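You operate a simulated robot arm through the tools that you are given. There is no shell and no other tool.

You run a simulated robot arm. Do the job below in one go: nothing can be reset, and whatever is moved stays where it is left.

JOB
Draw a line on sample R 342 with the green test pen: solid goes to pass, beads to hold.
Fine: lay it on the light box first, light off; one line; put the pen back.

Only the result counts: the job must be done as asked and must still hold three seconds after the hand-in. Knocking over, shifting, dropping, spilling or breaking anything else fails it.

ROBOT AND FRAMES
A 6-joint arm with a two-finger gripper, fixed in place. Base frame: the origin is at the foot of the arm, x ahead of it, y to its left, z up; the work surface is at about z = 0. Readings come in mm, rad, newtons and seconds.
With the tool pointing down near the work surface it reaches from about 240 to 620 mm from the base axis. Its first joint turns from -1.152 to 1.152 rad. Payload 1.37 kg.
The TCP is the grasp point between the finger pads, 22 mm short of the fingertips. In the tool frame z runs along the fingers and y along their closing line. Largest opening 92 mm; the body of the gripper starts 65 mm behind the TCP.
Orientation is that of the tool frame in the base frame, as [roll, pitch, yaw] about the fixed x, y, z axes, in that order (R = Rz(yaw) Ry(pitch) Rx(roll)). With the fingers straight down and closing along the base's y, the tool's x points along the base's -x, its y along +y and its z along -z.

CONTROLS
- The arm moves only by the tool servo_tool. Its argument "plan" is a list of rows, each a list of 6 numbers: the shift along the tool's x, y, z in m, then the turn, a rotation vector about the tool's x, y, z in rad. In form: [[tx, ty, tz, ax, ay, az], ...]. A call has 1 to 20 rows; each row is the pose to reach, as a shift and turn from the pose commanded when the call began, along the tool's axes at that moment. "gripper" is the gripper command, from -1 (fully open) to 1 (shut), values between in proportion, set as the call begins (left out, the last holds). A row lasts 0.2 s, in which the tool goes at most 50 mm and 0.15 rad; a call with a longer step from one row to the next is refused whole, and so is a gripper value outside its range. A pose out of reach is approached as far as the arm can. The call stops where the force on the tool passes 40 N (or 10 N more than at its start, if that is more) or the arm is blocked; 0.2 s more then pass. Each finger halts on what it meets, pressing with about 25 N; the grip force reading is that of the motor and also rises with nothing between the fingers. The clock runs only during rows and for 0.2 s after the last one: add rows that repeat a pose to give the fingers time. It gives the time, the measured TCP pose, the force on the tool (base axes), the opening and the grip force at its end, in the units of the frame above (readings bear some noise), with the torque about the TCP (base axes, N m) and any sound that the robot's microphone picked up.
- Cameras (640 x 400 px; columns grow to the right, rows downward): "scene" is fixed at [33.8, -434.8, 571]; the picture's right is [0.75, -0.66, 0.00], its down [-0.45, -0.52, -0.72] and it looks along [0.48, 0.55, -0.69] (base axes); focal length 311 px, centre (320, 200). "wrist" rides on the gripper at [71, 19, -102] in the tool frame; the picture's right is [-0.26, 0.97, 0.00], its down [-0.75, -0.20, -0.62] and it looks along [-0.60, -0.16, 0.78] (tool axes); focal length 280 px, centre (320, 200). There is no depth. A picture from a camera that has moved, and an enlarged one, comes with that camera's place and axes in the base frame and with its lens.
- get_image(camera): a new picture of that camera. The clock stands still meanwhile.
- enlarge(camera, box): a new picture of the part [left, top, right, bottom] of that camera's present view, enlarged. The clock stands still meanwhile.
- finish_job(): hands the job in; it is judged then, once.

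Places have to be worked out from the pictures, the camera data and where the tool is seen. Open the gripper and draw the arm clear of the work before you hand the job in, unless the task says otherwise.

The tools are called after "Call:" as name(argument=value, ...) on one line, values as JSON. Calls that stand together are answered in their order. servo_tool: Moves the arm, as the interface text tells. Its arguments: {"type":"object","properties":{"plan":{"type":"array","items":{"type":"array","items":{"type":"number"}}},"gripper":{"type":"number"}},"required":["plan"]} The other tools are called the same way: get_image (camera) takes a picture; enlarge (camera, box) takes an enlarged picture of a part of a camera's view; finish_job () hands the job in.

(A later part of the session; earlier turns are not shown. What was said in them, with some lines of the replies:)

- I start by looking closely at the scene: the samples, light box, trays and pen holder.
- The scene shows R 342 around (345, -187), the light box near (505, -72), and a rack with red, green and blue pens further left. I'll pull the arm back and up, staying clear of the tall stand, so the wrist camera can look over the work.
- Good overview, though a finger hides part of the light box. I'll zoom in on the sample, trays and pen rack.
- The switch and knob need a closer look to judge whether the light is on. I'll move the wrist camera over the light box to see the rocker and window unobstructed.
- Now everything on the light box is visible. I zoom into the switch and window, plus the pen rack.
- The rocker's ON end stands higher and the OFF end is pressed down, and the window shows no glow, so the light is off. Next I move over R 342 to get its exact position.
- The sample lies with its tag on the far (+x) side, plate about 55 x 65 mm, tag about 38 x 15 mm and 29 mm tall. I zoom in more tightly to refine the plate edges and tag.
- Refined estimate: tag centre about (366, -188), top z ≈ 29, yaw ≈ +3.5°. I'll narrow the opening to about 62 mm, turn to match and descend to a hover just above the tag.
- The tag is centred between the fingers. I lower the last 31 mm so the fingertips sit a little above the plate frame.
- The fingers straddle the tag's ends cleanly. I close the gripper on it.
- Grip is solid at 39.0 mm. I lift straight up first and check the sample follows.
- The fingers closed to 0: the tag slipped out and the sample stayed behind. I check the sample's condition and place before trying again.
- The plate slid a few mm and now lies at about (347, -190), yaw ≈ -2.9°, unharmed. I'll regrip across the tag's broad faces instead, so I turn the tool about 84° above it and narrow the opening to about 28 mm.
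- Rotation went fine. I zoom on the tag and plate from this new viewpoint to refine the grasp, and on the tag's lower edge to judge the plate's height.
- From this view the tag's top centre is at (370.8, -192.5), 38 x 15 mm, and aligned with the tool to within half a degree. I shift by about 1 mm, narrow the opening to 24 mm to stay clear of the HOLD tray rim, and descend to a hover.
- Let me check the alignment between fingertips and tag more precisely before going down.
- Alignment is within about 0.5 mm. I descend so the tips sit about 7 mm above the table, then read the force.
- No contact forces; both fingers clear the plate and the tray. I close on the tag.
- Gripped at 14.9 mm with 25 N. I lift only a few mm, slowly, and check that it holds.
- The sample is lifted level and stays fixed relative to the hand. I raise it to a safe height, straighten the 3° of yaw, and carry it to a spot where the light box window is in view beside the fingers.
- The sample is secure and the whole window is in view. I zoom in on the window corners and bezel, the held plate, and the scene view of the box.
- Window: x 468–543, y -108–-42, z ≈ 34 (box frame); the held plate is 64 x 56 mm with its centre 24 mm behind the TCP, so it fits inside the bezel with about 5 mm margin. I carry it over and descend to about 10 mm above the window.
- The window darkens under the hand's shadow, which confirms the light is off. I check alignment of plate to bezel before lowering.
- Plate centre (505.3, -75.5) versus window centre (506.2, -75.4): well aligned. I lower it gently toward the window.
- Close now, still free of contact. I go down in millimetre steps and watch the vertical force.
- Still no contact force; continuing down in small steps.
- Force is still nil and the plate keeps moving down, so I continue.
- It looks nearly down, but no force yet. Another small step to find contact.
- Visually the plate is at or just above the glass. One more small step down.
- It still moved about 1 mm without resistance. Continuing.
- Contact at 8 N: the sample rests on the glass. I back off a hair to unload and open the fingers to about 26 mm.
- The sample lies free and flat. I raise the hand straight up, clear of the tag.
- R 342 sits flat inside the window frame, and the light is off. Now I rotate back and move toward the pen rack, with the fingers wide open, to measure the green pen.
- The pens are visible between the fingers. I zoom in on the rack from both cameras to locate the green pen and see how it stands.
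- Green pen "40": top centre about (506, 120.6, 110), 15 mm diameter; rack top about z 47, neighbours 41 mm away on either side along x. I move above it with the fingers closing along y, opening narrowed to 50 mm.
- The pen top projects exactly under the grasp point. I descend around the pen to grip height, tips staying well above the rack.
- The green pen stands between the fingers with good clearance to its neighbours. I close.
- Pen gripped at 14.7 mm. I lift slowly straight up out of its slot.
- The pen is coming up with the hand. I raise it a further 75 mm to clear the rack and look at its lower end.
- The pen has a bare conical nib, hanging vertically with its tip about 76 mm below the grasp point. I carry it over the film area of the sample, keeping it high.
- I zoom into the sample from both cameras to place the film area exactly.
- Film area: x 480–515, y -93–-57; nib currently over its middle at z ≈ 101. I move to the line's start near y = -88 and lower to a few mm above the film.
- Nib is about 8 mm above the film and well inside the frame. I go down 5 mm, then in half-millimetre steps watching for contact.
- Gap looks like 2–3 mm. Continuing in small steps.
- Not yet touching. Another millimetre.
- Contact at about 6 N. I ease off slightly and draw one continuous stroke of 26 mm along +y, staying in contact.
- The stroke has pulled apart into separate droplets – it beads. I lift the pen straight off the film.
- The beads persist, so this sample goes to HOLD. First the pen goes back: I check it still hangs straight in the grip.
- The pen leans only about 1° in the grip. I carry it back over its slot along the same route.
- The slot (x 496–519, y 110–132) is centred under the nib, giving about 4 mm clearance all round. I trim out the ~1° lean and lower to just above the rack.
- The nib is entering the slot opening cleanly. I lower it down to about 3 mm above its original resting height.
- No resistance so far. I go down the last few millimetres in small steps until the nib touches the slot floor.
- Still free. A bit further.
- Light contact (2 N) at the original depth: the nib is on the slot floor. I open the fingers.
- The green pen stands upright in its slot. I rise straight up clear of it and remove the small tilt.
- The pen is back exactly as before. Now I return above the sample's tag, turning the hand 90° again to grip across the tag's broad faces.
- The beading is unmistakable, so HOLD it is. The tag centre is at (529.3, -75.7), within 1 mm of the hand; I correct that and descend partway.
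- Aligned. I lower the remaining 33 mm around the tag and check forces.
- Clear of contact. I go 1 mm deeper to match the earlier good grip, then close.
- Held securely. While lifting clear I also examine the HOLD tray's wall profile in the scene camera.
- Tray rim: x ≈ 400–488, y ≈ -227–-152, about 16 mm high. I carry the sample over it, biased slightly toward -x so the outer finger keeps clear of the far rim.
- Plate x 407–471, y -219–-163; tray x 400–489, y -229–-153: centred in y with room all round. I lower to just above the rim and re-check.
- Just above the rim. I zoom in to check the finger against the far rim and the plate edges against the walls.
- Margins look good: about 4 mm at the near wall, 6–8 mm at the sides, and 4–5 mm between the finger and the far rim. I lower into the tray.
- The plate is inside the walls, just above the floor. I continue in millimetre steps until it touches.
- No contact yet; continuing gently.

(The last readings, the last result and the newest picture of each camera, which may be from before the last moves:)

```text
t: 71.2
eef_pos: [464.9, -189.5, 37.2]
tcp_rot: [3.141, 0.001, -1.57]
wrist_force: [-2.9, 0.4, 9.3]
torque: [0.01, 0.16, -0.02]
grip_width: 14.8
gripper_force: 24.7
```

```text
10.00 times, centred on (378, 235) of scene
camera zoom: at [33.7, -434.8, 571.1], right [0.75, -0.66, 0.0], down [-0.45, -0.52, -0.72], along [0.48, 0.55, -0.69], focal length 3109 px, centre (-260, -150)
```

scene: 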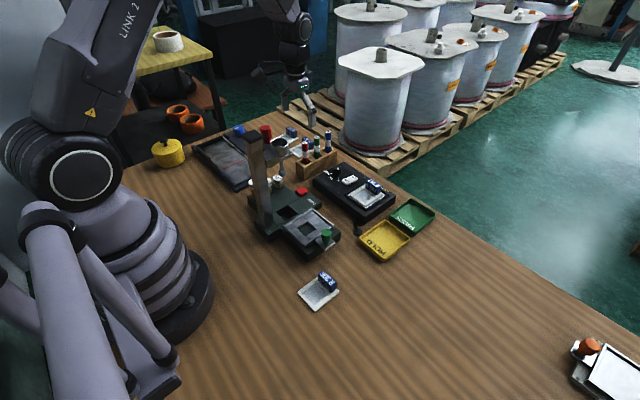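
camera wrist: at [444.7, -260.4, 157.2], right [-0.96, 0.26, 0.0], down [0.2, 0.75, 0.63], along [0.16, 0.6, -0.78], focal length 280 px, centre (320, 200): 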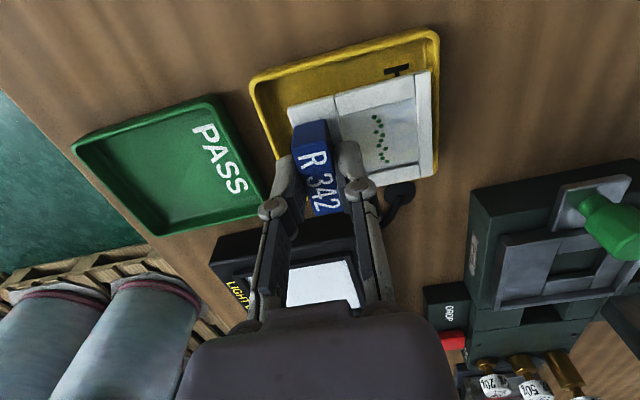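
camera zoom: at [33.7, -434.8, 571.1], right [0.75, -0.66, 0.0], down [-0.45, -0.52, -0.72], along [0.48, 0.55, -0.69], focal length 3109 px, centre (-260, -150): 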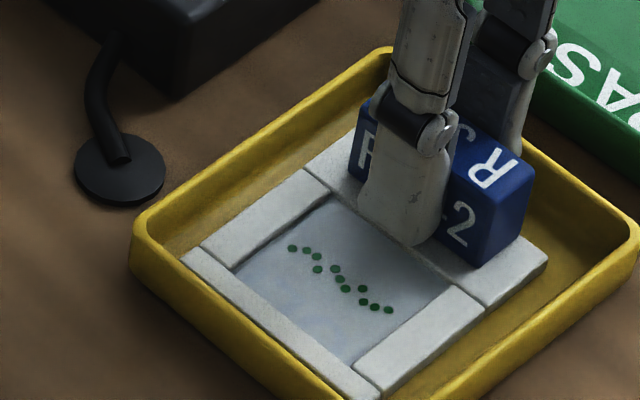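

Contact: the sample rests on the tray floor. I unload slightly and open the fingers just a couple of millimetres per side.

Call:
servo_tool(plan=[[0, 0, -0.0006, 0, 0, 0], [0, 0, -0.0006, 0, 0, 0]])

Call:
servo_tool(plan=[[0, 0, 0, 0, 0, 0], [0, 0, 0, 0, 0, 0], [0, 0, 0, 0, 0, 0]], gripper=0.56)

Call:
enlarge(camera="wrist", box=[226, 100, 426, 245])

Call:
enlarge(camera="scene", box=[354, 210, 418, 265])

```text
t: 71.8
eef_pos: [465.9, -189.5, 36.0]
tcp_rot: [-3.141, -0.002, -1.573]
wrist_force: [0.2, -0.6, 1.4]
torque: [-0.04, -0.05, 0.02]
grip_width: 14.9
gripper_force: 24.8
```

```text
t: 72.6
eef_pos: [463.8, -189.7, 35.9]
tcp_rot: [3.141, 0.001, -1.57]
wrist_force: [-1.1, -0.4, -0.6]
torque: [0.03, 0.01, -0.03]
grip_width: 20.3
gripper_force: 0.0
```

```text
2.76 times, centred on (326, 172) of wrist
camera zoom: at [444.4, -260.7, 136.7], right [-0.96, 0.26, 0.0], down [0.2, 0.75, 0.63], along [0.16, 0.6, -0.78], focal length 774 px, centre (303, 276)
```

zoom: 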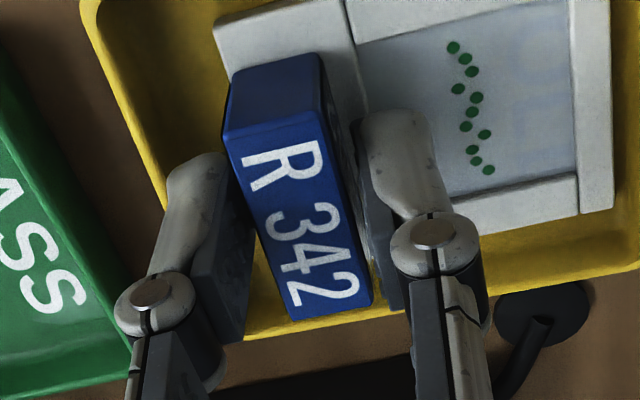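

```text
7.27 times, centred on (386, 238) of scene
camera zoom: at [33.8, -434.8, 571.0], right [0.75, -0.66, 0.0], down [-0.45, -0.52, -0.72], along [0.48, 0.55, -0.69], focal length 2261 px, centre (-160, -73)
```

zoom: 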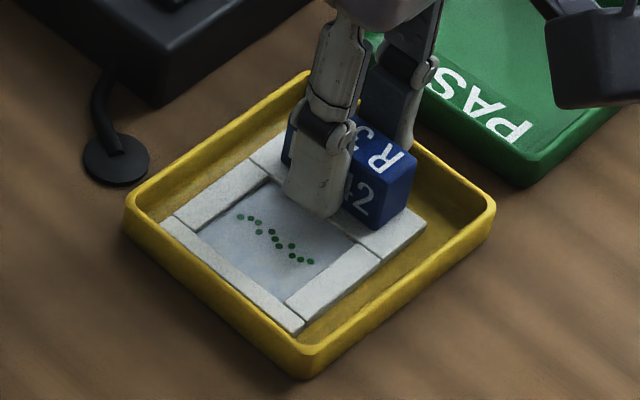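

Both fingers are free of the tag. I rise straight up, clear of the tray, slowly at first.

Call:
servo_tool(plan=[[0, 0, -0.006, 0, 0, 0], [0, 0, -0.016, 0, 0, 0], [0, 0, -0.03, 0, 0, 0], [0, 0, -0.06, 0, 0, 0], [0, 0, -0.1, 0, 0, 0], [0, 0, -0.14, 0, 0, 0], [0, 0, -0.14, 0, 0, 0]])

Call:
enlarge(camera="scene", box=[354, 205, 418, 260])

Call:
get_image(camera="wrist")

```text
t: 74.2
eef_pos: [464.1, -190.3, 176.4]
tcp_rot: [-3.14, -0.001, -1.569]
wrist_force: [0.8, 0.1, -0.3]
torque: [0.01, 0.04, -0.02]
grip_width: 20.0
gripper_force: 0.0
```

```text
7.27 times, centred on (386, 232) of scene
camera zoom: at [33.8, -434.8, 571.0], right [0.75, -0.66, 0.0], down [-0.45, -0.52, -0.72], along [0.48, 0.55, -0.69], focal length 2261 px, centre (-160, -36)
```

zoom: 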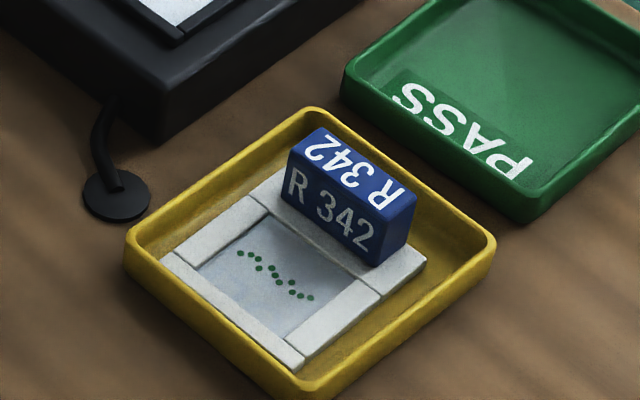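

```text
taken
camera wrist: at [443.7, -261.3, 277.4], right [-0.96, 0.26, 0.0], down [0.21, 0.75, 0.63], along [0.16, 0.6, -0.78], focal length 280 px, centre (320, 200)
```

wrist: 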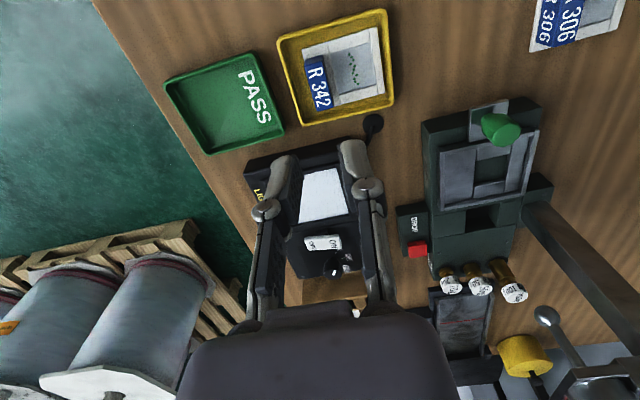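

R 342 lies flat in the HOLD tray. I open the gripper, draw the arm up and away, and take a last look at everything.

Call:
servo_tool(plan=[[0, 0, -0.03, 0, 0, 0], [0.005, 0.02, -0.06, 0, 0, 0], [0.015, 0.045, -0.085, 0, 0, 0], [0.02, 0.06, -0.095, 0, 0, 0], [0.02, 0.06, -0.095, 0, 0, 0], [0.02, 0.06, -0.095, 0, 0, 0], [0.02, 0.06, -0.095, 0, 0, 0]], gripper=-1)

Call:
get_image(camera="scene")

Call:
enlarge(camera="scene", box=[285, 110, 445, 270])

Call:
enlarge(camera="scene", box=[285, 120, 349, 185])

```text
t: 75.8
eef_pos: [404.5, -210.0, 269.4]
tcp_rot: [3.14, 0.001, -1.569]
wrist_force: [0.3, 0.1, -0.3]
torque: [-0.02, -0.03, -0.03]
grip_width: 92.2
gripper_force: 0.0
```

```text
taken
```

scene: 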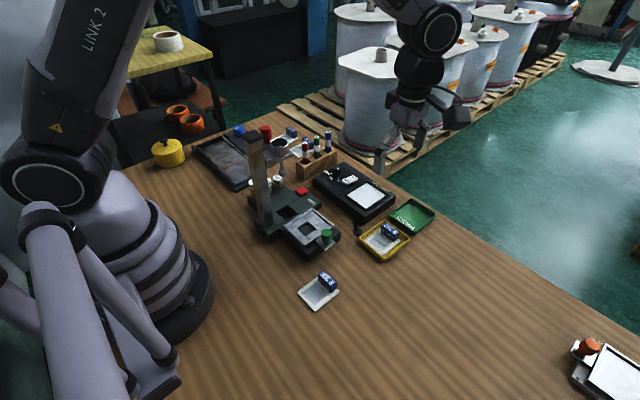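

```text
2.50 times, centred on (365, 190) of scene
camera zoom: at [33.8, -434.8, 571.0], right [0.75, -0.66, 0.0], down [-0.45, -0.52, -0.72], along [0.48, 0.55, -0.69], focal length 777 px, centre (208, 225)
```

zoom: 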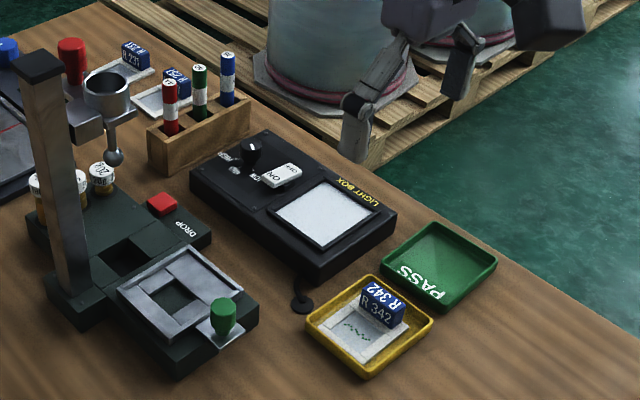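

```text
6.15 times, centred on (317, 152) of scene
camera zoom: at [33.8, -434.8, 571.0], right [0.75, -0.66, 0.0], down [-0.45, -0.52, -0.72], along [0.48, 0.55, -0.69], focal length 1913 px, centre (338, 492)
```

zoom: 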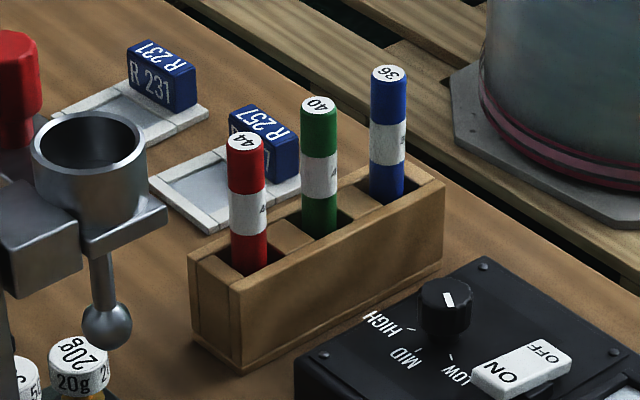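

Everything checks out: R 342 lies in HOLD with its beaded line, the green pen is back in its slot, the light is off, nothing else has moved, and the gripper is open and clear. I hand in the job.

Call:
finish_job()

```text
The job is handed in.
```

The job is handed in: R 342 beaded under the green pen (40), so it is in the HOLD tray.

- **Test:** I laid the sample on the light box with the light already off, and drew one 26 mm line. It pulled apart into separate droplets and was still beaded when the sample was moved to the tray.
- **Pen:** The green pen is back upright in its own slot.
- **Slip on the first lift:** My first grip on the tag failed. The sample shifted about 5 mm and turned about 6° on the bench. It looked undamaged, and I gripped it across the broad sides of the tag after that.
- **End state:** In the last pictures nothing else had moved. The gripper is open and the arm is clear of the work.
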